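You operate a simulated robot arm through the tools that you are given. There is no shell and no other tool. Be economical: measure what you need, move in short steps, check, and stop when the job is done.

Carry out the task below with a simulated robot arm. There is one attempt and no reset: what you move stays moved.

JOB
Send the brown and the white parcel to their lanes.
Fine: read each, put it in the tote at the lane shown and press DONE, the brown one first; the reader ends on the shallow grey tray; the purple parcel stays unread. Drop, pinch and damage nothing, leave nothing switched on.

The check looks at the end state, three seconds after you hand in, the way a careful person would. Anything else that was tipped, shoved, dropped, spilled or broken makes it a failure.

ROBOT AND FRAMES
A 6-joint arm with a two-finger parallel gripper, fixed in place. Base frame: the origin is at the foot of the arm, x ahead of it, y to its left, z up. Lengths are in mm, angles in degrees, forces in N, time in s.
Its first joint turns from -66.0 to 66.0 degrees. Payload 2.9 kg.
The TCP is the grasp point between the finger pads, 30 mm short of the fingertips. In the tool frame z runs along the fingers and y along their closing line. Largest opening 110 mm; finger width 20, thickness 10; the body of the gripper, 48 by 112 mm, starts 55 mm behind the TCP.
Orientation is that of the tool frame in the base frame, as a unit quaternion [w, x, y, z]. With the fingers straight down and closing along the base's y, the tool's x points along the base's -x, its y along +y and its z along -z.

CONTROLS
- The arm moves only by the tool arm_command. Its arguments are lists of equal length, an entry for each row: "delta_rot": the turn, a rotation vector about the base's x, y, z in units of 5 degrees (1.0 is 5 degrees), a list of three; "xyz": the shift along the base's x, y, z in units of 25 mm (1.0 is 25 mm), a list of three; "claw": the finger opening in m, from 0 to 0.11. In form: {"delta_rot": [[rx, ry, rz], ...], "xyz": [[tx, ty, tz], ...], "claw": [claw, ...]}. A call has 1 to 20 rows; each row shifts and turns the commanded pose from where the row before left it. A call with a number of a shift or a turn outside -1 to 1 is refused whole. Each row takes 0.2 s and may step no farther than 50 mm and 8.6 degrees from the row before; otherwise, or with a gripper value out of range, the whole call is refused. Where a pose cannot be reached the arm comes as near as it can. A force on the tool above 40 N (or 10 N above the force at the start of the call, whichever is more), or a blocked arm, ends the call early, and 0.2 s more pass. The fingers move at their own pace (about 108 mm/s each) and stop on an object; they squeeze with about 33 N. The grip force told is the motor's: it shows also when the fingers shut on nothing. Time passes only in rows, and 0.2 s behind the last, so rows that do not move let the fingers close. The reply holds the time, the measured pose of the TCP, the force on the tool along the base axes, the opening and the grip force, in the units named above and with some noise.
- Cameras (640 x 400 px; columns grow to the right, rows downward): "scene" is fixed at [81.7, 446.3, 1385.9]; the picture's right is [-0.62, -0.79, 0.00], its down [-0.52, 0.40, -0.76] and it looks along [0.60, -0.47, -0.65] (base axes); focal length 217 px, centre (320, 200). "wrist" rides on the gripper at [72, 17, -103] in the tool frame; the picture's right is [-0.23, 0.97, 0.00], its down [-0.76, -0.18, -0.62] and it looks along [-0.61, -0.14, 0.78] (tool axes); focal length 222 px, centre (320, 200). There is no depth. A picture from a camera that has moved, and an enlarged one, comes with that camera's place and axes in the base frame and with its lens. The place of the scene camera against the robot may be out by one fixed shift of up to 18 mm in any direction.
- snapshot(camera): a new picture of that camera. It takes no simulated time.
- zoom(camera, box): a new picture of the part [left, top, right, bottom] of that camera's present view, enlarged. It takes no simulated time.
- sign_off(): hands the job in; it is judged then, once.

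Go step by step. Nothing tells you positions but the pictures and the camera data: compare them with the known pose of the tool, close in by small moves and look again before you grip or let go. The budget is 120 turns and 68 pictures, counting those below and the enlarged ones. Unless the task says otherwise, let go and move clear before handing in, and close with one line.

The tools are called after "Emit:" as name(argument=value, ...) on one line, values as JSON. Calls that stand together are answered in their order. arm_command: Moves the arm, as the interface text tells. Its arguments: {"type":"object","properties":{"delta_rot":{"type":"array"},"xyz":{"type":"array"},"claw":{"type":"array"}},"required":["delta_rot","xyz","claw"]} The other tools are called the same way: snapshot (camera) takes a picture; zoom (camera, box) takes an enlarged picture of a part of a camera's view; sign_off () hands the job in.

At the start:

```text
t: 0.0
position: [340.3, 307.7, 1237.4]
tcp_rot: [0.0, 0.0, 1.0, 0.0]
wrist_force: [-0.1, -0.3, -0.5]
gripper_width: 110.2
gripper_force: 0.1
```

scene: 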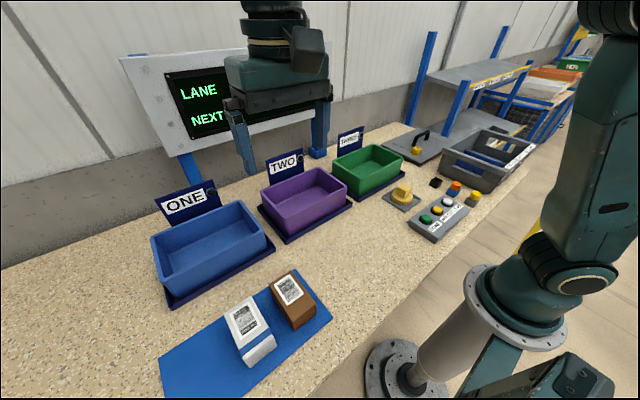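
wrist: 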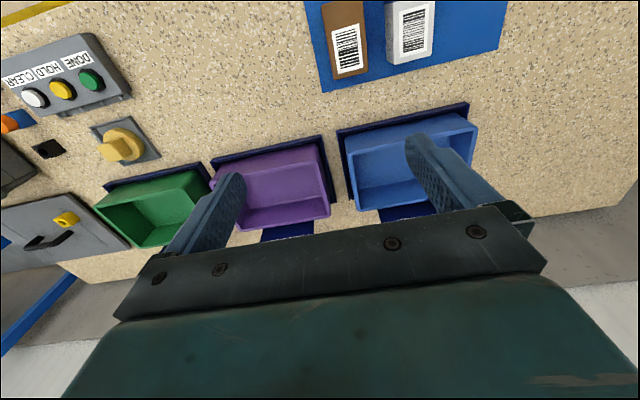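

The parcels lie on a blue mat, and the three totes have lane plates with a display behind them. I'll enlarge the parts I can't make out yet: the display, the panel, the reader and the tray.

Emit:
zoom(camera="scene", box=[360, 100, 560, 250])

Emit:
zoom(camera="wrist", box=[0, 0, 240, 270])

Emit:
zoom(camera="scene", box=[140, 170, 380, 399])

```text
2.67 times, centred on (460, 175) of scene
camera zoom: at [81.7, 446.3, 1385.9], right [-0.62, -0.79, 0.0], down [-0.52, 0.4, -0.76], along [0.6, -0.47, -0.65], focal length 580 px, centre (-53, 267)
```

zoom: 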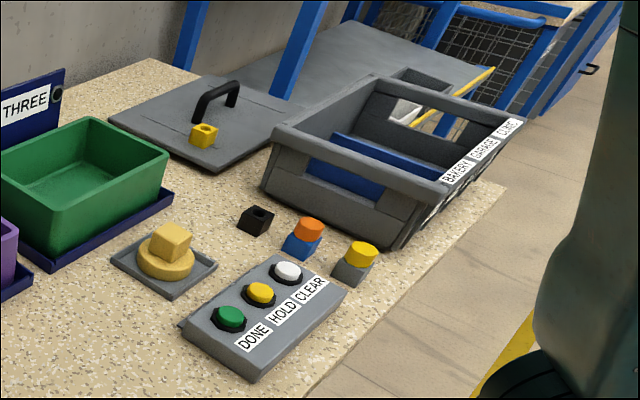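

```text
1.48 times, centred on (120, 135) of wrist
camera zoom: at [266.9, 324.9, 1340.6], right [0.23, 0.97, 0.0], down [0.76, -0.18, 0.62], along [0.61, -0.14, -0.78], focal length 329 px, centre (616, 296)
```

zoom: 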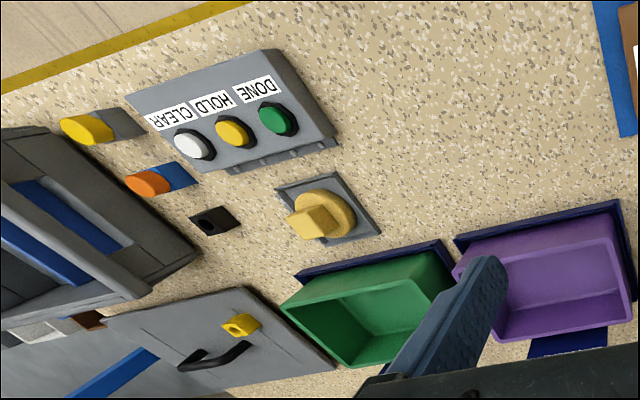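

```text
1.75 times, centred on (260, 284) of scene
camera zoom: at [81.7, 446.3, 1385.9], right [-0.62, -0.79, 0.0], down [-0.52, 0.4, -0.76], along [0.6, -0.47, -0.65], focal length 380 px, centre (425, 52)
```

zoom: 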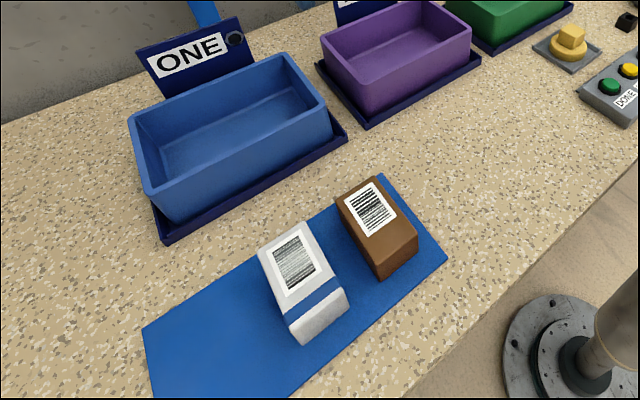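

The table top seems to be at about z≈890 and the yellow block reader at about (365,-120). I'll swing the arm over that end at the present height to clear the display and look closely.

Emit:
arm_command(delta_rot=[[0, 0, 0], [0, 0, 0], [0, 0, 0], [0, 0, 0], [0, 0, 0], [0, 0, 0], [0, 0, 0], [0, 0, 0], [0, 0, 0], [0, 0, 0], [0, 0, 0], [0, 0, 0], [0, 0, 0], [0, 0, 0], [0, 0, 0], [0, 0, 0]], xyz=[[0, -1, 0], [0, -1, 0], [0, -1, 0], [0, -1, 0], [0, -1, 0], [0, -1, 0], [0, -1, 0], [0, -1, 0], [0, -1, 0], [0, -1, 0], [0, -1, 0], [0, -1, 0], [0, -1, 0], [0, -1, 0], [0, -1, 0], [0, -1, 0]], claw=[0.11, 0.11, 0.11, 0.11, 0.11, 0.11, 0.11, 0.11, 0.11, 0.11, 0.11, 0.11, 0.11, 0.11, 0.11, 0.11])

Emit:
snapshot(camera="scene")

Emit:
snapshot(camera="wrist")

```text
t: 3.4
position: [339.7, -92.3, 1235.7]
tcp_rot: [0.0, 0.0, 1.0, 0.0]
wrist_force: [-0.1, -0.7, -0.5]
gripper_width: 110.2
gripper_force: 0.2
```

```text
62 pictures are left
```

scene: 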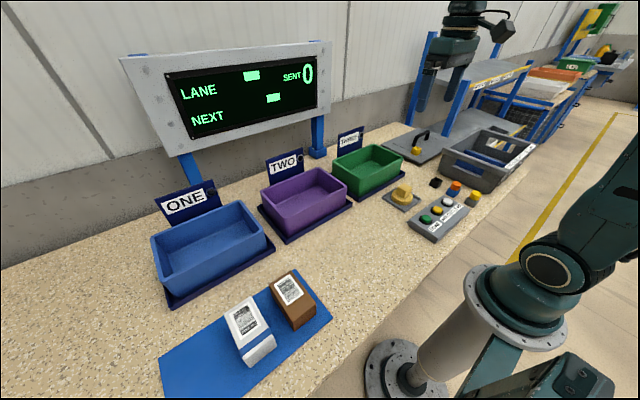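

```text
61 pictures are left
camera wrist: at [266.9, -75.0, 1339.5], right [0.23, 0.97, 0.0], down [0.76, -0.18, 0.62], along [0.61, -0.14, -0.78], focal length 222 px, centre (320, 200)
```

wrist: 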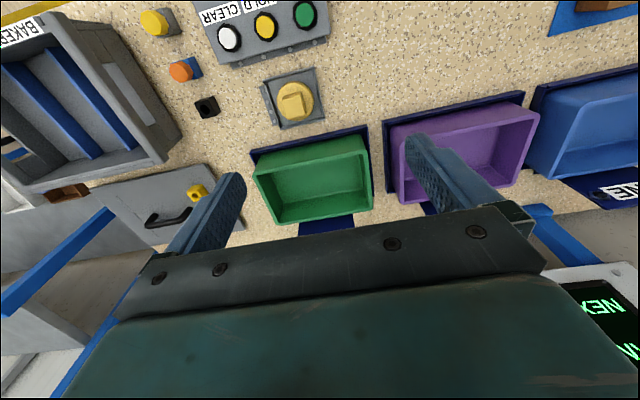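

The display is idle and shows "SENT 0". The yellow reader sits in the shallow grey tray at about (365,-143), with its top near z≈890. I'll come down above it for a closer look.

Emit:
arm_command(delta_rot=[[0, 0, 0], [0, 0, 0], [0, 0, 0], [0, 0, 0], [0, 0, 0], [0, 0, 0], [0, 0, 0], [0, 0, 0]], xyz=[[0.12, -0.25, -1], [0.12, -0.25, -1], [0.12, -0.25, -1], [0.12, -0.25, -1], [0.12, -0.25, -1], [0.12, -0.25, -1], [0.12, -0.25, -1], [0.12, -0.25, -1]], claw=[0.11, 0.11, 0.11, 0.11, 0.11, 0.11, 0.11, 0.11])

Emit:
snapshot(camera="wrist")

Emit:
zoom(camera="scene", box=[370, 140, 530, 250])

```text
t: 5.2
position: [364.1, -141.0, 1036.4]
tcp_rot: [0.0, 0.0, 1.0, 0.0]
wrist_force: [0.1, -0.2, 0.1]
gripper_width: 110.0
gripper_force: 0.1
```

```text
60 pictures are left
camera wrist: at [291.0, -124.8, 1139.8], right [0.23, 0.97, 0.0], down [0.76, -0.18, 0.62], along [0.61, -0.14, -0.78], focal length 222 px, centre (320, 200)
```

wrist: 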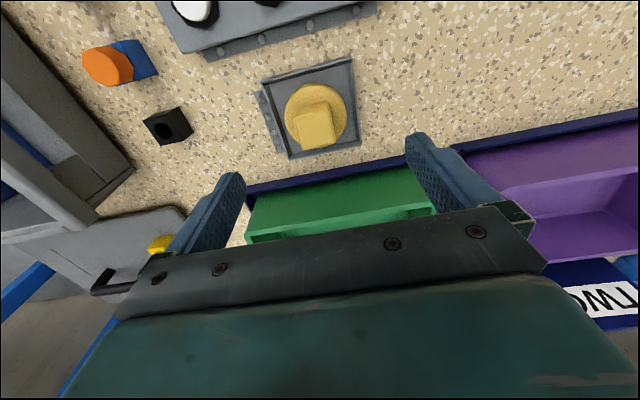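

```text
3.64 times, centred on (450, 195) of scene
camera zoom: at [81.7, 446.3, 1385.9], right [-0.62, -0.79, 0.0], down [-0.52, 0.4, -0.76], along [0.6, -0.47, -0.65], focal length 790 px, centre (-153, 218)
```

zoom: 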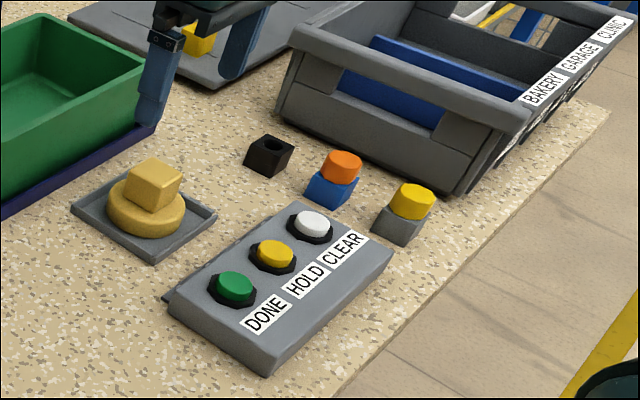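

I need an accurate height for the block. I'll enlarge it here, step sideways, and enlarge it again for parallax.

Emit:
zoom(camera="wrist", box=[220, 40, 380, 170])

Emit:
arm_command(delta_rot=[[0, 0, 0], [0, 0, 0], [0, 0, 0], [0, 0, 0]], xyz=[[-1, 0, 0], [-1, 0, 0], [-1, 0, 0], [-1, 0, 0]], claw=[0.11, 0.11, 0.11, 0.11])

Emit:
snapshot(camera="wrist")

```text
3.08 times, centred on (300, 105) of wrist
camera zoom: at [291.0, -124.8, 1139.8], right [0.23, 0.97, 0.0], down [0.76, -0.18, 0.62], along [0.61, -0.14, -0.78], focal length 684 px, centre (382, 492)
```

zoom: 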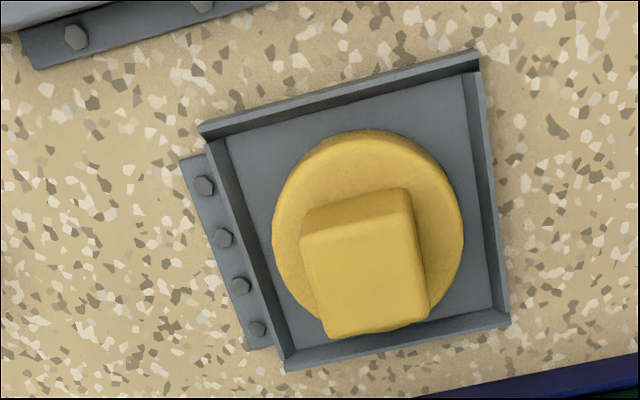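

```text
t: 6.2
position: [263.5, -141.7, 1037.5]
tcp_rot: [-0.001, -0.001, 1.0, 0.0]
wrist_force: [-1.0, -0.6, -0.4]
gripper_width: 109.9
gripper_force: 0.1
```

```text
57 pictures are left
camera wrist: at [190.7, -124.2, 1140.4], right [0.23, 0.97, 0.0], down [0.76, -0.18, 0.62], along [0.61, -0.14, -0.78], focal length 222 px, centre (320, 200)
```

wrist: 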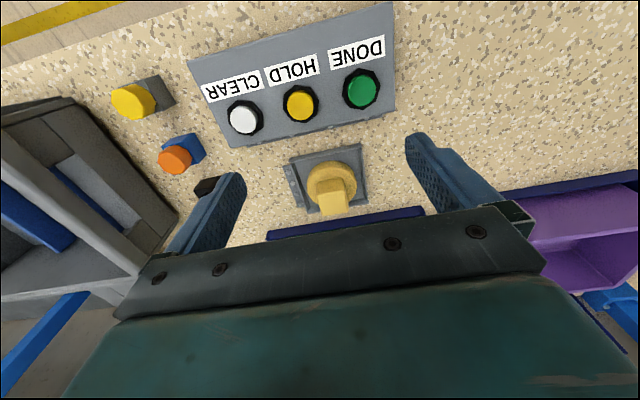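

The block top is about 38 mm square at (385,-152), z≈894, and its tray is about 100 mm square centred on (376,-149) and aligned with the base axes. I'll go to a hover just above the block and check from both cameras.

Emit:
arm_command(delta_rot=[[0, 0, 0], [0, 0, 0], [0, 0, 0], [0, 0, 0], [0, 0, 0], [0, 0, 0]], xyz=[[0.972, -0.0824, -0.376], [0.972, -0.0824, -0.376], [0.972, -0.0824, -0.376], [0.972, -0.0824, -0.376], [0.972, -0.0824, -0.376], [0, 0, -0.8]], claw=[0.07, 0.07, 0.07, 0.07, 0.07, 0.07])

Emit:
snapshot(camera="wrist")

Emit:
zoom(camera="scene", box=[340, 110, 500, 230])

```text
t: 7.6
position: [385.5, -151.9, 969.6]
tcp_rot: [0.0, 0.0, 1.0, -0.001]
wrist_force: [-0.8, 0.0, -0.7]
gripper_width: 69.7
gripper_force: 0.1
```

```text
56 pictures are left
camera wrist: at [312.7, -135.0, 1073.2], right [0.23, 0.97, 0.0], down [0.76, -0.18, 0.62], along [0.61, -0.14, -0.78], focal length 222 px, centre (320, 200)
```

wrist: 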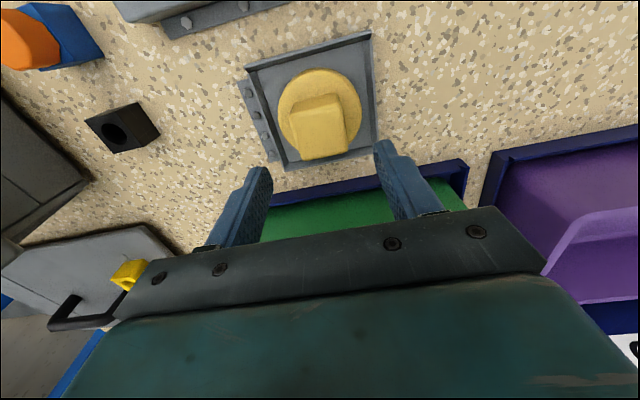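

```text
3.33 times, centred on (420, 170) of scene
camera zoom: at [81.7, 446.3, 1385.9], right [-0.62, -0.79, 0.0], down [-0.52, 0.4, -0.76], along [0.6, -0.47, -0.65], focal length 724 px, centre (-13, 300)
```

zoom: 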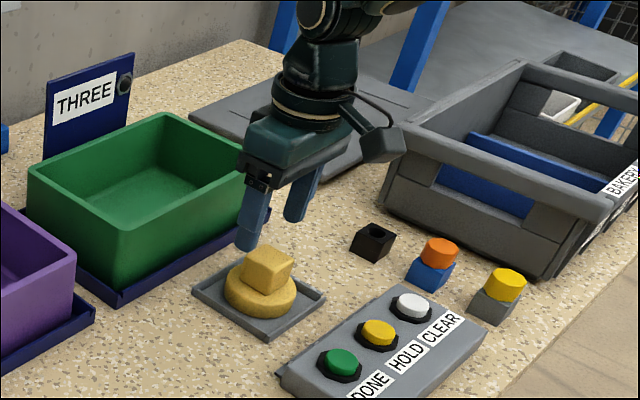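

The fingers are centred over the block and aligned with it. I'll go down to about z=900, still open.

Emit:
arm_command(delta_rot=[[0, 0, 0], [0, 0, 0], [0, 0, 0], [0, 0, 0], [0, 0, 0]], xyz=[[0, 0, -0.7], [0, 0, -0.7], [0, 0, -0.6], [0, 0, -0.4], [0, 0, -0.3]], claw=[0.07, 0.07, 0.07, 0.07, 0.07])

Emit:
snapshot(camera="wrist")

Emit:
zoom(camera="scene", box=[360, 140, 460, 220])

```text
t: 8.7
position: [387.9, -152.2, 914.9]
tcp_rot: [0.003, -0.001, 1.0, 0.0]
wrist_force: [-0.9, 1.3, 9.1]
gripper_width: 70.0
gripper_force: 0.5
stopped in row 5: the force on the tool passed its limit (the readings are from after the stop); the commanded pose is now the measured one
```

```text
54 pictures are left
camera wrist: at [313.1, -135.0, 1018.0], right [0.23, 0.97, 0.0], down [0.76, -0.18, 0.63], along [0.61, -0.14, -0.78], focal length 222 px, centre (320, 200)
```

wrist: 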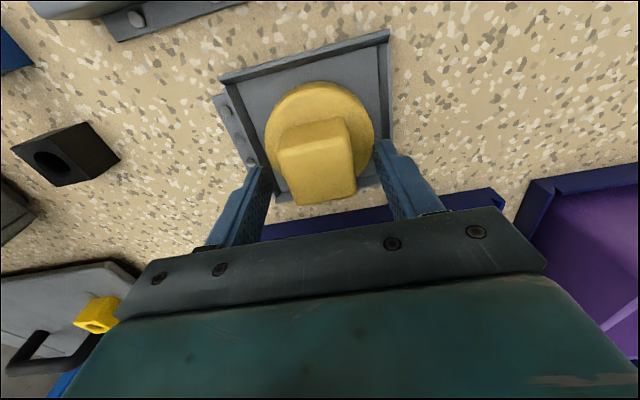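

```text
5.00 times, centred on (410, 180) of scene
camera zoom: at [81.6, 446.3, 1385.9], right [-0.62, -0.79, 0.0], down [-0.52, 0.4, -0.76], along [0.6, -0.47, -0.65], focal length 1086 px, centre (-130, 300)
```

zoom: 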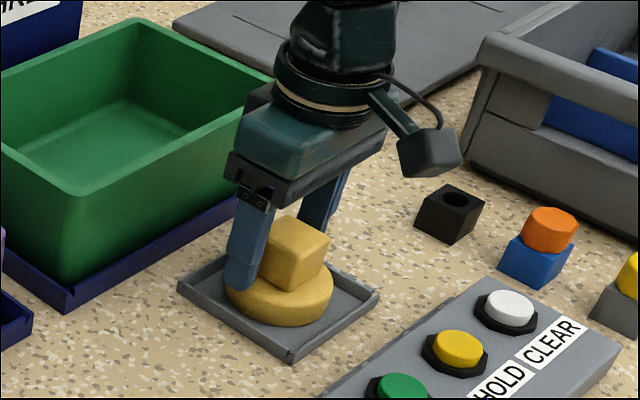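

The fingertips touched the puck's top, so that is at z≈885 and the block is higher than I estimated. I'll lift 4 mm, shift x by about -8 to centre, and close.

Emit:
arm_command(delta_rot=[[0, 0, 0], [0, 0, 0], [0, 0, 0], [0, 0, 0], [0, 0, 0]], xyz=[[0, 0, 0.2], [-0.32, 0.04, 0], [0, 0, 0], [0, 0, 0], [0, 0, 0]], claw=[0.07, 0.07, 0.03, 0.02, 0.02])

Emit:
zoom(camera="wrist", box=[180, 20, 460, 240])

Emit:
snapshot(camera="scene")

```text
t: 9.8
position: [378.6, -152.1, 919.1]
tcp_rot: [0.003, -0.001, 1.0, 0.0]
wrist_force: [-0.7, -0.1, -0.4]
gripper_width: 37.6
gripper_force: 33.2
```

```text
1.82 times, centred on (320, 130) of wrist
camera zoom: at [304.8, -134.0, 1022.7], right [0.23, 0.97, 0.0], down [0.76, -0.18, 0.63], along [0.61, -0.14, -0.78], focal length 404 px, centre (320, 327)
```

zoom: 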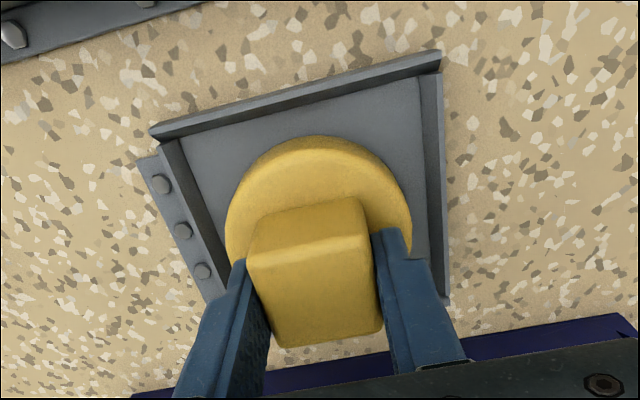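

```text
51 pictures are left
```

scene: 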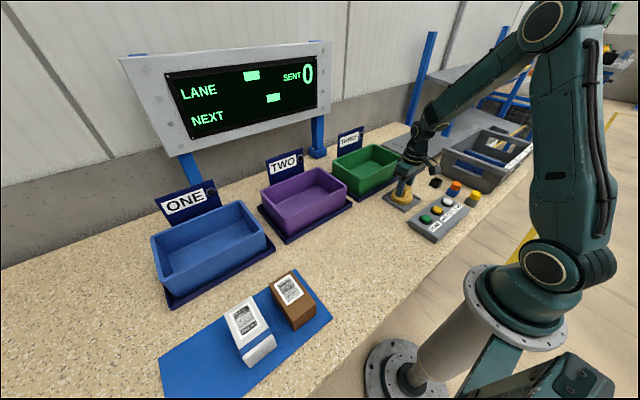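

The block is held centrally (37.6 mm wide). I'll lift it straight up and check whether the display reacts.

Emit:
arm_command(delta_rot=[[0, 0, 0], [0, 0, 0], [0, 0, 0], [0, 0, 0], [0, 0, 0], [0, 0, 0], [0, 0, 0], [0, 0, 0]], xyz=[[0, 0, 0.3], [0, 0, 0.6], [0, 0, 1], [0, 0, 1], [0, 0, 1], [0, 0, 1], [0, 0, 1], [0, 0, 1]], claw=[0.02, 0.02, 0.02, 0.02, 0.02, 0.02, 0.02, 0.02])

Emit:
snapshot(camera="scene")

Emit:
snapshot(camera="wrist")

```text
t: 11.7
position: [378.3, -150.7, 1092.3]
tcp_rot: [0.002, 0.0, 1.0, 0.0]
wrist_force: [1.0, -0.2, 0.2]
gripper_width: 20.1
gripper_force: 0.1
```

```text
50 pictures are left
```

scene: 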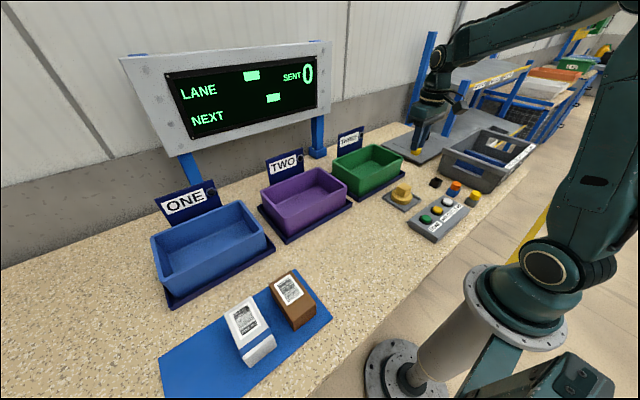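

```text
49 pictures are left
camera wrist: at [305.3, -133.4, 1195.7], right [0.23, 0.97, 0.0], down [0.76, -0.18, 0.63], along [0.61, -0.14, -0.78], focal length 222 px, centre (320, 200)
```

wrist: 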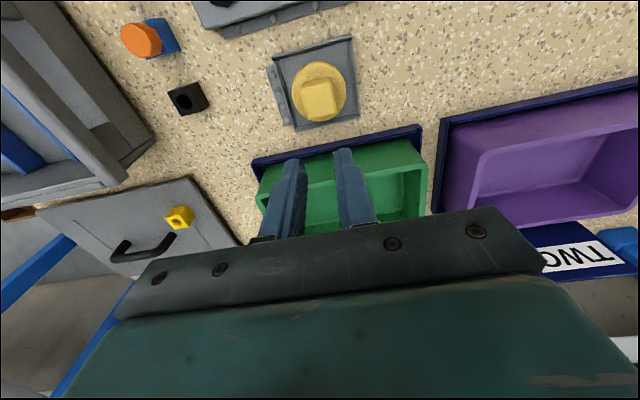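

The block slipped out of the fingers as I lifted, and the reader still looks to be on its tray. I'll look closely at it and the objects around it before trying again.

Emit:
zoom(camera="wrist", box=[100, 0, 380, 150])

Emit:
zoom(camera="scene", box=[375, 165, 495, 245])

```text
2.29 times, centred on (240, 75) of wrist
camera zoom: at [305.3, -133.4, 1195.7], right [0.23, 0.97, 0.0], down [0.76, -0.18, 0.63], along [0.61, -0.14, -0.78], focal length 508 px, centre (503, 486)
```

zoom: 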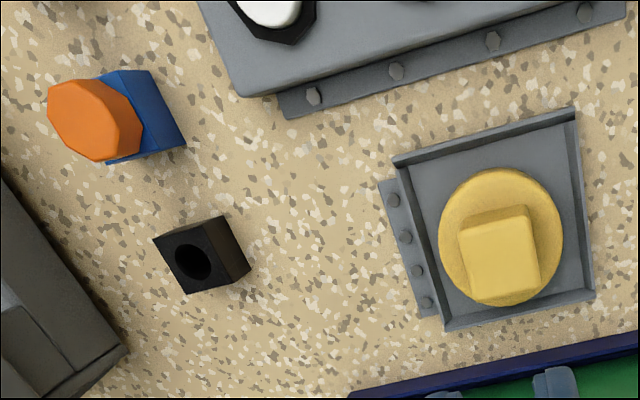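

```text
5.00 times, centred on (435, 205) of scene
camera zoom: at [81.7, 446.3, 1385.9], right [-0.62, -0.79, 0.0], down [-0.52, 0.4, -0.76], along [0.6, -0.47, -0.65], focal length 1086 px, centre (-255, 175)
```

zoom: 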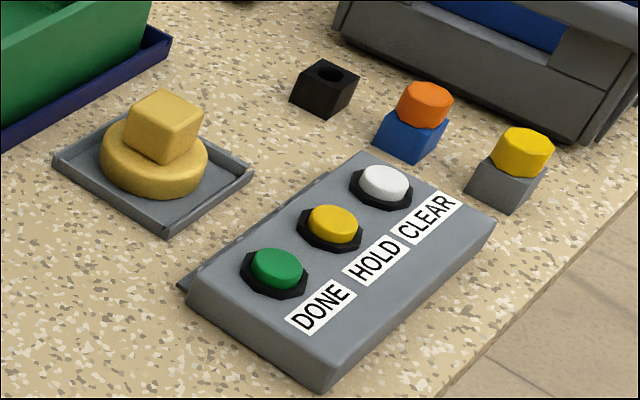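

Nothing has moved and the puck is still on its tray. I'll regrip the block as low as I can and lift very slowly, watching the force.

Emit:
arm_command(delta_rot=[[0, 0, 0], [0, 0, 0], [0, 0, 0], [0, 0, 0], [0, 0, 0], [0, 0, 0], [0, 0, 0], [0, 0, 0], [0, 0, 0], [0, 0, 0], [0, 0, 0], [0, 0, 0], [0, 0, 0]], xyz=[[0, 0, -1], [0, 0, -1], [0, 0, -1], [0, 0, -1], [0, 0, -1], [0, 0, -1], [0, 0, -0.6], [0, 0, -0.3], [0, 0, -0.08], [0, 0, 0], [0, 0, 0], [0, 0, 0], [0, 0, 0]], claw=[0.07, 0.07, 0.07, 0.07, 0.07, 0.07, 0.07, 0.07, 0.07, 0.0, 0.0, 0.0, 0.0])

Emit:
arm_command(delta_rot=[[0, 0, 0], [0, 0, 0]], xyz=[[0, 0, 0.08], [0, 0, 0.08]], claw=[0.0, 0.0])

Emit:
arm_command(delta_rot=[[0, 0, 0], [0, 0, 0], [0, 0, 0]], xyz=[[0, 0, 0.08], [0, 0, 0.08], [0, 0, 0.08]], claw=[0.0, 0.0, 0.0])

Emit:
zoom(camera="scene", box=[360, 140, 460, 220])

```text
t: 14.4
position: [378.5, -151.4, 917.4]
tcp_rot: [0.002, -0.002, 1.0, 0.0]
wrist_force: [-0.1, -0.3, 0.6]
gripper_width: 37.7
gripper_force: 32.6
```

```text
t: 15.1
position: [378.6, -151.3, 921.0]
tcp_rot: [0.001, 0.0, 1.0, 0.0]
wrist_force: [1.1, -0.9, -1.3]
gripper_width: 37.4
gripper_force: 33.6
```

```text
t: 15.8
position: [378.2, -151.6, 926.8]
tcp_rot: [0.001, -0.001, 1.0, 0.001]
wrist_force: [0.4, 0.2, -0.8]
gripper_width: 37.5
gripper_force: 32.9
```

```text
5.00 times, centred on (410, 180) of scene
camera zoom: at [81.7, 446.3, 1385.9], right [-0.62, -0.79, 0.0], down [-0.52, 0.4, -0.76], along [0.6, -0.47, -0.65], focal length 1086 px, centre (-130, 300)
```

zoom: 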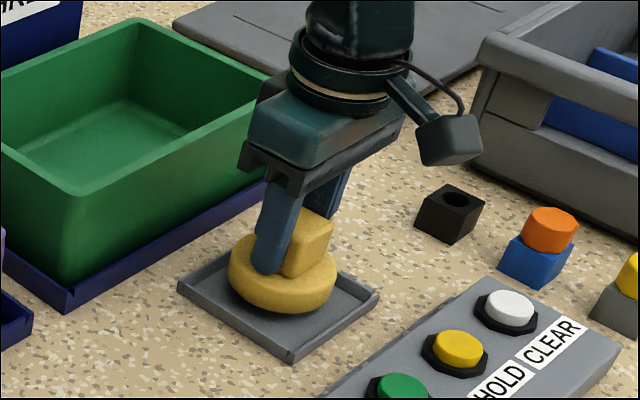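

The puck is rising with the fingers this time. I'll keep lifting gently and check the grip again.

Emit:
arm_command(delta_rot=[[0, 0, 0], [0, 0, 0], [0, 0, 0], [0, 0, 0], [0, 0, 0], [0, 0, 0]], xyz=[[0, 0, 0.1], [0, 0, 0.12], [0, 0, 0.12], [0, 0, 0.12], [0, 0, 0.12], [0, 0, 0.12]], claw=[0.0, 0.0, 0.0, 0.0, 0.0, 0.0])

Emit:
zoom(camera="scene", box=[360, 140, 460, 220])

```text
t: 17.2
position: [379.2, -150.8, 943.6]
tcp_rot: [0.002, -0.001, 1.0, 0.001]
wrist_force: [-0.1, -0.5, -1.6]
gripper_width: 37.4
gripper_force: 33.4
```

```text
5.00 times, centred on (410, 180) of scene
camera zoom: at [81.7, 446.3, 1385.9], right [-0.62, -0.79, 0.0], down [-0.52, 0.4, -0.76], along [0.6, -0.47, -0.65], focal length 1086 px, centre (-130, 300)
```

zoom: 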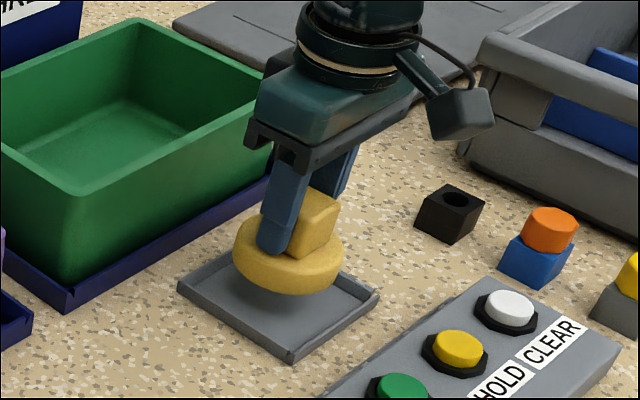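

It is held well off the tray. I'll keep lifting with a gentle ramp.

Emit:
arm_command(delta_rot=[[0, 0, 0], [0, 0, 0], [0, 0, 0], [0, 0, 0], [0, 0, 0], [0, 0, 0], [0, 0, 0], [0, 0, 0], [0, 0, 0], [0, 0, 0], [0, 0, 0], [0, 0, 0]], xyz=[[0, 0, 0.15], [0, 0, 0.22], [0, 0, 0.3], [0, 0, 0.4], [0, 0, 0.4], [0, 0, 0.4], [0, 0, 0.4], [0, 0, 0.4], [0, 0, 0.4], [0, 0, 0.4], [0, 0, 0.3], [0, 0, 0.15]], claw=[0.0, 0.0, 0.0, 0.0, 0.0, 0.0, 0.0, 0.0, 0.0, 0.0, 0.0, 0.0])

Emit:
snapshot(camera="wrist")

```text
t: 19.9
position: [378.2, -149.9, 1043.0]
tcp_rot: [0.001, 0.0, 1.0, -0.001]
wrist_force: [0.0, -0.4, -1.3]
gripper_width: 37.5
gripper_force: 32.7
```

```text
44 pictures are left
camera wrist: at [304.8, -134.1, 1146.2], right [0.23, 0.97, 0.0], down [0.76, -0.18, 0.63], along [0.61, -0.14, -0.78], focal length 222 px, centre (320, 200)
```

wrist: 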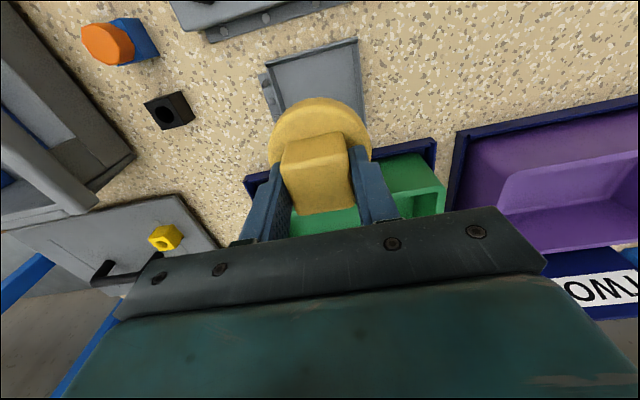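

The reader hangs securely. I'll carry it at this height toward the brown parcel in gentle steps, stopping short of it.

Emit:
arm_command(delta_rot=[[0, 0, 0], [0, 0, 0], [0, 0, 0], [0, 0, 0], [0, 0, 0], [0, 0, 0], [0, 0, 0], [0, 0, 0], [0, 0, 0], [0, 0, 0], [0, 0, 0], [0, 0, 0], [0, 0, 0], [0, 0, 0], [0, 0, 0], [0, 0, 0], [0, 0, 0], [0, 0, 0], [0, 0, 0], [0, 0, 0]], xyz=[[-0.1, 0.2, 0.1], [-0.15, 0.4, 0.1], [-0.2, 0.6, 0.15], [-0.2, 0.8, 0.15], [-0.2, 0.8, 0.15], [-0.2, 0.8, 0.15], [-0.2, 0.8, 0.15], [-0.2, 0.8, 0.15], [-0.2, 0.8, 0.15], [-0.2, 0.8, 0.15], [-0.2, 0.8, 0.15], [-0.2, 0.8, 0.15], [-0.2, 0.8, 0.15], [-0.2, 0.8, 0.15], [-0.1, 0.8, 0], [0, 0.8, 0], [0, 0.8, 0], [0, 0.6, 0], [0, 0.4, 0], [0, 0.2, 0]], claw=[0.0, 0.0, 0.0, 0.0, 0.0, 0.0, 0.0, 0.0, 0.0, 0.0, 0.0, 0.0, 0.0, 0.0, 0.0, 0.0, 0.0, 0.0, 0.0, 0.0])

Emit:
snapshot(camera="wrist")

Emit:
snapshot(camera="scene")

```text
t: 24.1
position: [309.6, 187.9, 1093.1]
tcp_rot: [0.002, -0.001, 1.0, 0.0]
wrist_force: [-0.3, -0.2, -1.2]
gripper_width: 37.6
gripper_force: 33.0
```

```text
43 pictures are left
camera wrist: at [236.6, 206.3, 1196.7], right [0.23, 0.97, 0.0], down [0.76, -0.18, 0.63], along [0.61, -0.14, -0.78], focal length 222 px, centre (320, 200)
```

wrist: 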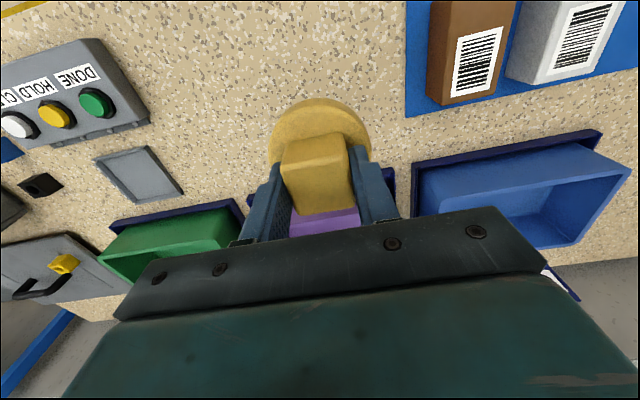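

```text
42 pictures are left
```

scene: 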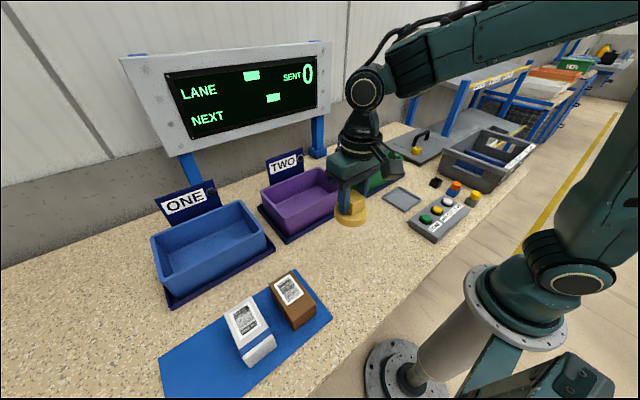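

The brown label's centre comes out at about (307,358,927). I'll move the reader over it, its bottom about 80 mm above, and check the display.

Emit:
arm_command(delta_rot=[[0, 0, 0], [0, 0, 0], [0, 0, 0], [0, 0, 0], [0, 0, 0], [0, 0, 0], [0, 0, 0], [0, 0, 0], [0, 0, 0], [0, 0, 0], [0, 0, 0], [0, 0, 0], [0, 0, 0]], xyz=[[0, 0.2, 0], [0, 0.4, 0], [0, 0.7, 0], [0, 0.8, 0], [0, 0.8, 0], [0, 0.8, 0], [0, 0.8, 0], [0, 0.8, 0], [-0.1, 0.7, -0.1], [0, 0.5, -0.2], [0, 0.3, -0.3], [0, 0, -0.3], [0, 0, -0.1]], claw=[0.0, 0.0, 0.0, 0.0, 0.0, 0.0, 0.0, 0.0, 0.0, 0.0, 0.0, 0.0, 0.0])

Emit:
snapshot(camera="wrist")

Emit:
snapshot(camera="scene")

```text
t: 26.9
position: [307.3, 358.9, 1068.4]
tcp_rot: [0.002, -0.001, 1.0, 0.0]
wrist_force: [-0.5, 0.4, -1.3]
gripper_width: 37.3
gripper_force: 33.1
```

```text
41 pictures are left
camera wrist: at [233.6, 376.0, 1171.8], right [0.23, 0.97, 0.0], down [0.76, -0.18, 0.63], along [0.61, -0.14, -0.78], focal length 222 px, centre (320, 200)
```

wrist: 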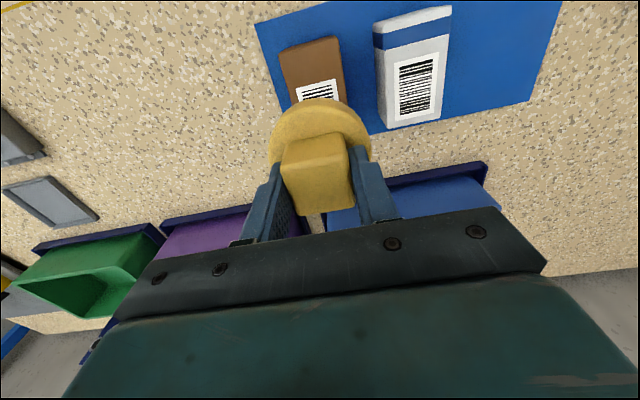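

```text
40 pictures are left
```

scene: 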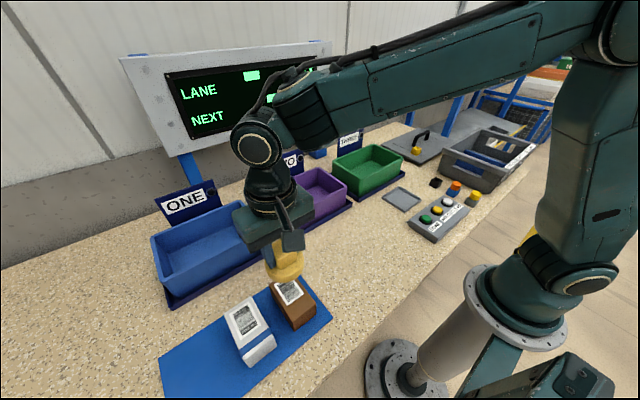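

There's no read at this height, and the label sits at z≈920. I'll lower the reader to about 35 mm above it.

Emit:
arm_command(delta_rot=[[0, 0, 0], [0, 0, 0], [0, 0, 0], [0, 0, 0], [0, 0, 0], [0, 0, 0], [0, 0, 0]], xyz=[[0, 0, -0.2], [0, 0, -0.4], [0, 0, -0.5], [0, 0, -0.5], [0, 0, -0.4], [0, 0, -0.3], [0, 0, 0]], claw=[0.0, 0.0, 0.0, 0.0, 0.0, 0.0, 0.0])

Emit:
snapshot(camera="scene")

```text
t: 28.4
position: [306.6, 358.8, 1010.2]
tcp_rot: [0.002, -0.001, 1.0, 0.0]
wrist_force: [0.5, 0.6, -2.2]
gripper_width: 37.6
gripper_force: 32.9
```

```text
39 pictures are left
```

scene: 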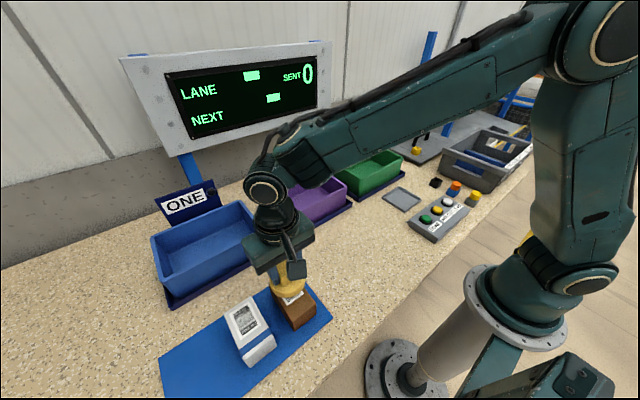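

Still no read. I'll zoom to judge the gap before going lower.

Emit:
zoom(camera="scene", box=[240, 230, 340, 340])

Emit:
snapshot(camera="wrist")

```text
3.64 times, centred on (290, 285) of scene
camera zoom: at [81.7, 446.3, 1385.9], right [-0.62, -0.79, 0.0], down [-0.52, 0.4, -0.76], along [0.6, -0.47, -0.65], focal length 790 px, centre (429, -109)
```

zoom: 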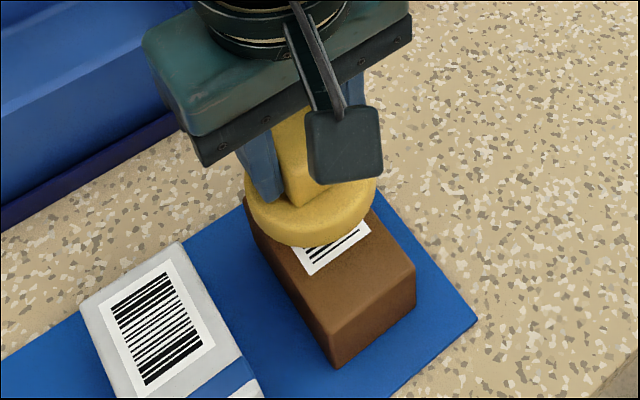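

```text
37 pictures are left
camera wrist: at [233.7, 376.2, 1114.1], right [0.23, 0.97, 0.0], down [0.76, -0.18, 0.63], along [0.61, -0.14, -0.78], focal length 222 px, centre (320, 200)
```

wrist: 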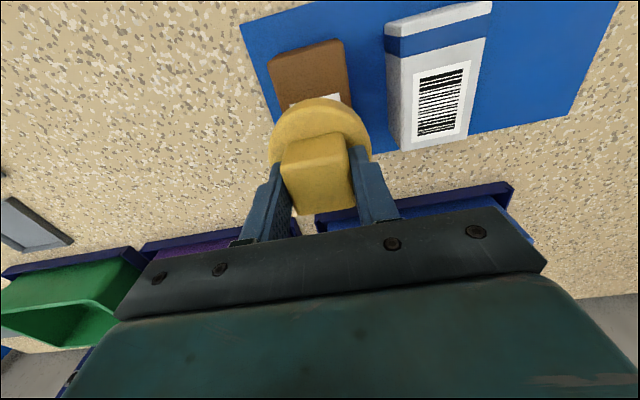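

The reader is centred over the label with a gap of about 35 mm. I'll lower it another 20 mm slowly and look.

Emit:
arm_command(delta_rot=[[0, 0, 0], [0, 0, 0], [0, 0, 0], [0, 0, 0], [0, 0, 0], [0, 0, 0]], xyz=[[0, 0, -0.16], [0, 0, -0.16], [0, 0, -0.16], [0, 0, -0.16], [0, 0, -0.16], [0, 0, 0]], claw=[0.0, 0.0, 0.0, 0.0, 0.0, 0.0])

Emit:
snapshot(camera="scene")

```text
t: 29.9
position: [307.2, 359.0, 991.5]
tcp_rot: [0.002, 0.0, 1.0, 0.0]
wrist_force: [0.4, 0.3, -2.1]
gripper_width: 37.2
gripper_force: 33.0
```

```text
36 pictures are left
```

scene: 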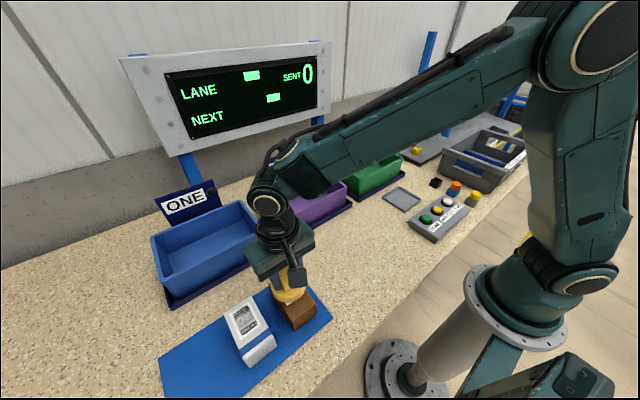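

Still nothing, so I'll close in a few millimetres at a time and watch the force for contact.

Emit:
arm_command(delta_rot=[[0, 0, 0], [0, 0, 0], [0, 0, 0]], xyz=[[0, 0, -0.12], [0, 0, -0.12], [0, 0, 0]], claw=[0.0, 0.0, 0.0])

Emit:
zoom(camera="scene", box=[240, 240, 340, 340])

Emit:
zoom(camera="scene", box=[110, 30, 350, 180])

```text
t: 30.6
position: [307.5, 359.2, 984.8]
tcp_rot: [0.002, -0.001, 1.0, 0.0]
wrist_force: [0.4, -0.3, -1.3]
gripper_width: 37.3
gripper_force: 32.3
```

```text
4.00 times, centred on (290, 290) of scene
camera zoom: at [81.7, 446.3, 1385.9], right [-0.62, -0.79, 0.0], down [-0.52, 0.4, -0.76], along [0.6, -0.47, -0.65], focal length 869 px, centre (440, -160)
```

zoom: 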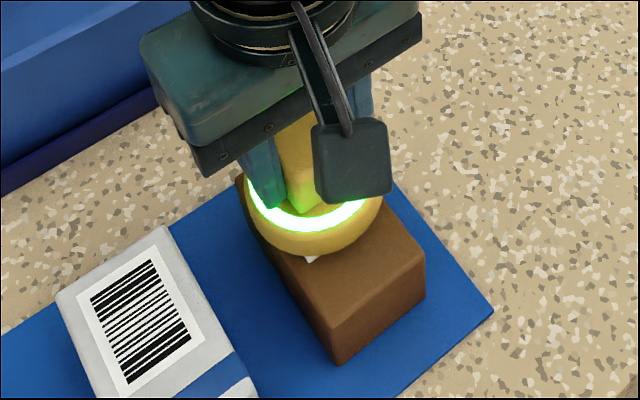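

```text
2.67 times, centred on (230, 105) of scene
camera zoom: at [81.7, 446.3, 1385.9], right [-0.62, -0.79, 0.0], down [-0.52, 0.4, -0.76], along [0.6, -0.47, -0.65], focal length 580 px, centre (560, 453)
```

zoom: 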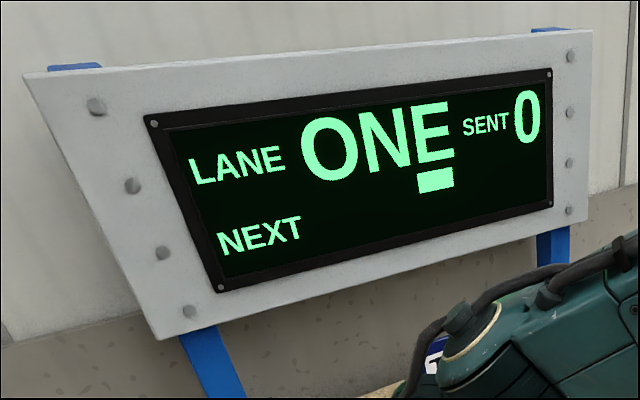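

The reader flashed green and the display now reads LANE ONE for the brown parcel. I'll lift and carry the reader back toward its tray.

Emit:
arm_command(delta_rot=[[0, 0, 0], [0, 0, 0], [0, 0, 0], [0, 0, 0], [0, 0, 0], [0, 0, 0], [0, 0, 0], [0, 0, 0], [0, 0, 0], [0, 0, 0], [0, 0, 0], [0, 0, 0], [0, 0, 0], [0, 0, 0], [0, 0, 0], [0, 0, 0], [0, 0, 0], [0, 0, 0], [0, 0, 0], [0, 0, 0]], xyz=[[0, 0, 0.15], [0, 0, 0.35], [0, 0, 0.5], [0, 0, 0.6], [0, 0, 0.6], [0, 0, 0.6], [0, -0.2, 0.5], [0, -0.4, 0.3], [0, -0.6, 0.2], [0, -0.8, 0.1], [0, -0.9, 0], [0, -0.9, 0], [0, -0.9, 0], [0, -0.9, 0], [0, -0.9, 0], [0, -0.9, 0], [0.1, -0.9, 0], [0.2, -0.9, 0], [0.2, -0.7, 0], [0.2, -0.5, 0]], claw=[0.0, 0.0, 0.0, 0.0, 0.0, 0.0, 0.0, 0.0, 0.0, 0.0, 0.0, 0.0, 0.0, 0.0, 0.0, 0.0, 0.0, 0.0, 0.0, 0.0])

Emit:
arm_command(delta_rot=[[0, 0, 0], [0, 0, 0], [0, 0, 0], [0, 0, 0], [0, 0, 0], [0, 0, 0], [0, 0, 0], [0, 0, 0], [0, 0, 0], [0, 0, 0], [0, 0, 0], [0, 0, 0], [0, 0, 0]], xyz=[[0.2, -0.4, 0], [0.2, -0.6, 0], [0.2, -0.8, 0], [0.2, -0.9, 0], [0.2, -0.9, 0], [0.2, -0.9, 0], [0.2, -0.9, 0], [0.2, -0.9, 0], [0.2, -0.9, 0], [0.2, -0.8, 0], [0.14, -0.6, 0], [0, -0.4, 0], [0, -0.1, 0]], claw=[0.0, 0.0, 0.0, 0.0, 0.0, 0.0, 0.0, 0.0, 0.0, 0.0, 0.0, 0.0, 0.0])

Emit:
snapshot(camera="wrist")

```text
t: 34.9
position: [324.9, 99.2, 1082.2]
tcp_rot: [0.001, -0.001, 1.0, 0.0]
wrist_force: [0.1, 0.0, -2.1]
gripper_width: 37.4
gripper_force: 32.7
```

```text
t: 37.6
position: [378.0, -129.7, 1082.3]
tcp_rot: [0.003, -0.001, 1.0, 0.0]
wrist_force: [0.3, -0.9, -1.5]
gripper_width: 37.5
gripper_force: 32.8
```

```text
33 pictures are left
camera wrist: at [304.6, -111.9, 1186.1], right [0.23, 0.97, 0.0], down [0.76, -0.18, 0.63], along [0.61, -0.14, -0.78], focal length 222 px, centre (320, 200)
```

wrist: 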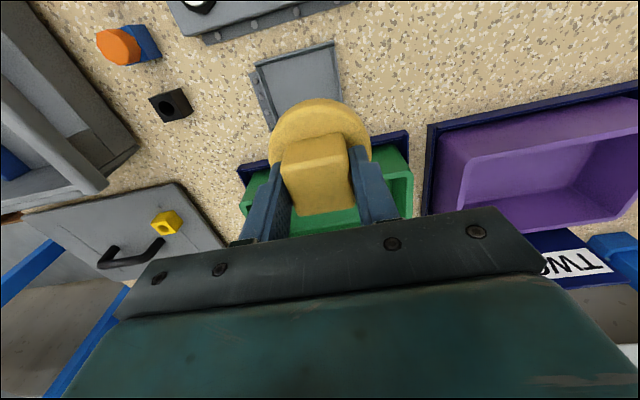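

I have about 21 mm more to go in -y, then I'll come down over the tray to just above the pick-up height.

Emit:
arm_command(delta_rot=[[0, 0, 0], [0, 0, 0], [0, 0, 0], [0, 0, 0], [0, 0, 0], [0, 0, 0], [0, 0, 0], [0, 0, 0], [0, 0, 0], [0, 0, 0], [0, 0, 0], [0, 0, 0], [0, 0, 0], [0, 0, 0], [0, 0, 0]], xyz=[[0, -0.3, -0.1], [0, -0.4, -0.3], [0, -0.15, -0.5], [0, 0, -0.6], [0, 0, -0.6], [0, 0, -0.6], [0, 0, -0.6], [0, 0, -0.6], [0, 0, -0.6], [0, 0, -0.6], [0, 0, -0.5], [0, 0, -0.4], [0, 0, -0.25], [0, 0, -0.1], [0, 0, 0]], claw=[0.0, 0.0, 0.0, 0.0, 0.0, 0.0, 0.0, 0.0, 0.0, 0.0, 0.0, 0.0, 0.0, 0.0, 0.0])

Emit:
zoom(camera="scene", box=[360, 140, 460, 220])

Emit:
zoom(camera="wrist", box=[180, 20, 460, 240])

```text
t: 40.9
position: [377.0, -149.8, 923.4]
tcp_rot: [0.002, -0.001, 1.0, 0.0]
wrist_force: [-0.1, 0.5, -2.1]
gripper_width: 37.7
gripper_force: 33.0
```

```text
5.00 times, centred on (410, 180) of scene
camera zoom: at [81.7, 446.3, 1385.9], right [-0.62, -0.79, 0.0], down [-0.52, 0.4, -0.76], along [0.6, -0.47, -0.65], focal length 1086 px, centre (-130, 300)
```

zoom: 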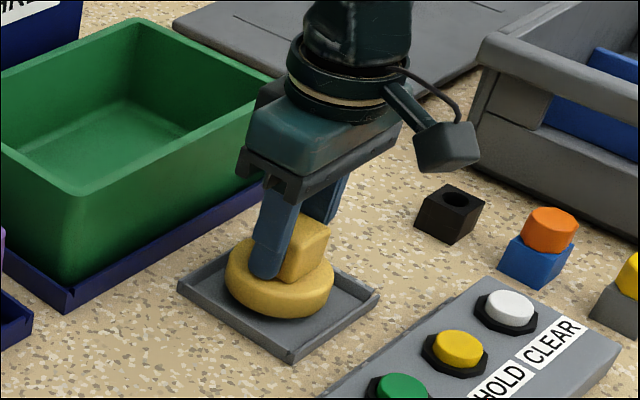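

```text
1.82 times, centred on (320, 130) of wrist
camera zoom: at [304.5, -132.7, 1027.0], right [0.23, 0.97, 0.0], down [0.76, -0.18, 0.63], along [0.61, -0.14, -0.78], focal length 404 px, centre (320, 327)
```

zoom: 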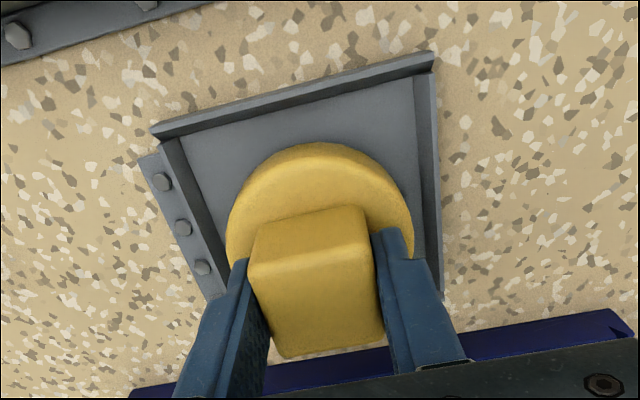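

It's centred in the tray and a few millimetres up. I'll ease it down to the pick-up height.

Emit:
arm_command(delta_rot=[[0, 0, 0], [0, 0, 0], [0, 0, 0], [0, 0, 0], [0, 0, 0]], xyz=[[0.02, 0, -0.06], [0, 0, -0.06], [0, 0, -0.06], [0, 0, -0.05], [0, 0, 0]], claw=[0.0, 0.0, 0.0, 0.0, 0.0])

```text
t: 42.0
position: [378.7, -149.7, 918.2]
tcp_rot: [0.001, -0.001, 1.0, 0.0]
wrist_force: [-0.8, 0.0, -2.4]
gripper_width: 37.5
gripper_force: 32.9
```

Emit:
arm_command(delta_rot=[[0, 0, 0], [0, 0, 0], [0, 0, 0]], xyz=[[0, 0, -0.04], [0, 0, -0.04], [0, 0, 0]], claw=[0.0, 0.0, 0.0])

Emit:
zoom(camera="scene", box=[370, 160, 430, 220])

```text
t: 42.9
position: [378.2, -150.7, 915.8]
tcp_rot: [0.003, -0.001, 1.0, 0.0]
wrist_force: [-4.0, 1.4, 14.5]
gripper_width: 37.5
gripper_force: 33.2
```

```text
6.67 times, centred on (400, 190) of scene
camera zoom: at [81.4, 446.4, 1385.9], right [-0.62, -0.79, 0.0], down [-0.52, 0.4, -0.76], along [0.6, -0.47, -0.65], focal length 1449 px, centre (-213, 267)
```

zoom: 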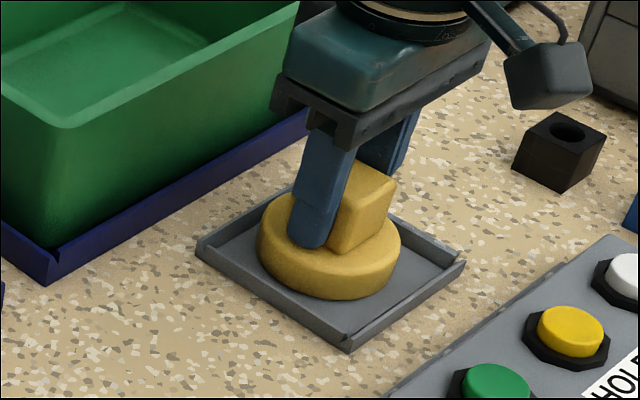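

The reader is seated, with contact at z≈916. I'll release it, rise, and head for the brown parcel, which I estimate is centred at (293,362), about 58 mm wide in y, top z≈920.

Emit:
arm_command(delta_rot=[[0, 0, 0], [0, 0, 0], [0, 0, 0], [0, 0, 0], [0, 0, 0], [0, 0, 0], [0, 0, 0], [0, 0, 0], [0, 0, 0], [0, 0, 0], [0, 0, 0], [0, 0, 0]], xyz=[[0, 0, 0.04], [0, 0, 0], [0, 0, 0], [0, 0, 0.1], [0, 0, 0.6], [0, 0, 1], [0, 0, 1], [0, 0, 1], [0, 0, 1], [0, 0, 1], [0, 0, 1], [0, 0, 0.5]], claw=[0.0, 0.045, 0.06, 0.07, 0.07, 0.07, 0.07, 0.07, 0.07, 0.075, 0.075, 0.075])

Emit:
arm_command(delta_rot=[[0, 0, 0], [0, 0, 0], [0, 0, 0], [0, 0, 0], [0, 0, 0], [0, 0, 0], [0, 0, 0], [0, 0, 0], [0, 0, 0], [0, 0, 0], [0, 0, 0], [0, 0, 0], [0, 0, 0], [0, 0, 0], [0, 0, 0], [0, 0, 0], [0, 0, 0], [0, 0, 0], [0, 0, 0], [0, 0, 0]], xyz=[[-0.17, 1, 0], [-0.17, 1, 0], [-0.17, 1, 0], [-0.17, 1, 0], [-0.17, 1, 0], [-0.17, 1, 0], [-0.17, 1, 0], [-0.17, 1, 0], [-0.17, 1, 0], [-0.17, 1, 0], [-0.17, 1, 0], [-0.17, 1, 0], [-0.17, 1, 0], [-0.17, 1, 0], [-0.17, 1, 0], [-0.17, 1, 0], [-0.17, 1, 0], [-0.17, 1, 0], [-0.17, 1, 0], [-0.17, 1, 0]], claw=[0.075, 0.075, 0.075, 0.075, 0.075, 0.075, 0.075, 0.075, 0.075, 0.075, 0.075, 0.075, 0.075, 0.075, 0.075, 0.075, 0.075, 0.075, 0.075, 0.075])

Emit:
snapshot(camera="scene")

Emit:
snapshot(camera="wrist")

```text
t: 45.5
position: [378.2, -150.4, 1098.1]
tcp_rot: [0.002, 0.0, 1.0, 0.0]
wrist_force: [0.7, 0.5, -0.5]
gripper_width: 75.1
gripper_force: 0.0
```

```text
t: 49.6
position: [293.8, 351.5, 1097.0]
tcp_rot: [0.001, -0.001, 1.0, 0.0]
wrist_force: [-0.6, -0.2, 0.6]
gripper_width: 75.0
gripper_force: 0.1
```

```text
29 pictures are left
```

scene: 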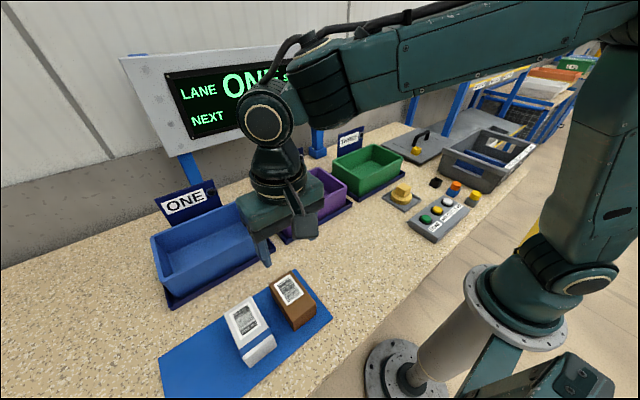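

```text
28 pictures are left
camera wrist: at [220.8, 367.4, 1200.3], right [0.23, 0.97, 0.0], down [0.76, -0.18, 0.63], along [0.61, -0.14, -0.78], focal length 222 px, centre (320, 200)
```

wrist: 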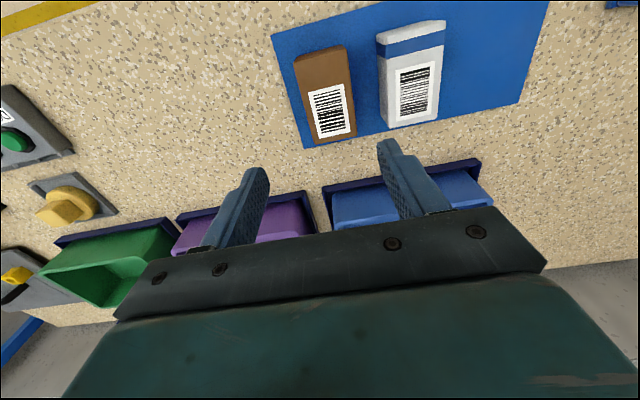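

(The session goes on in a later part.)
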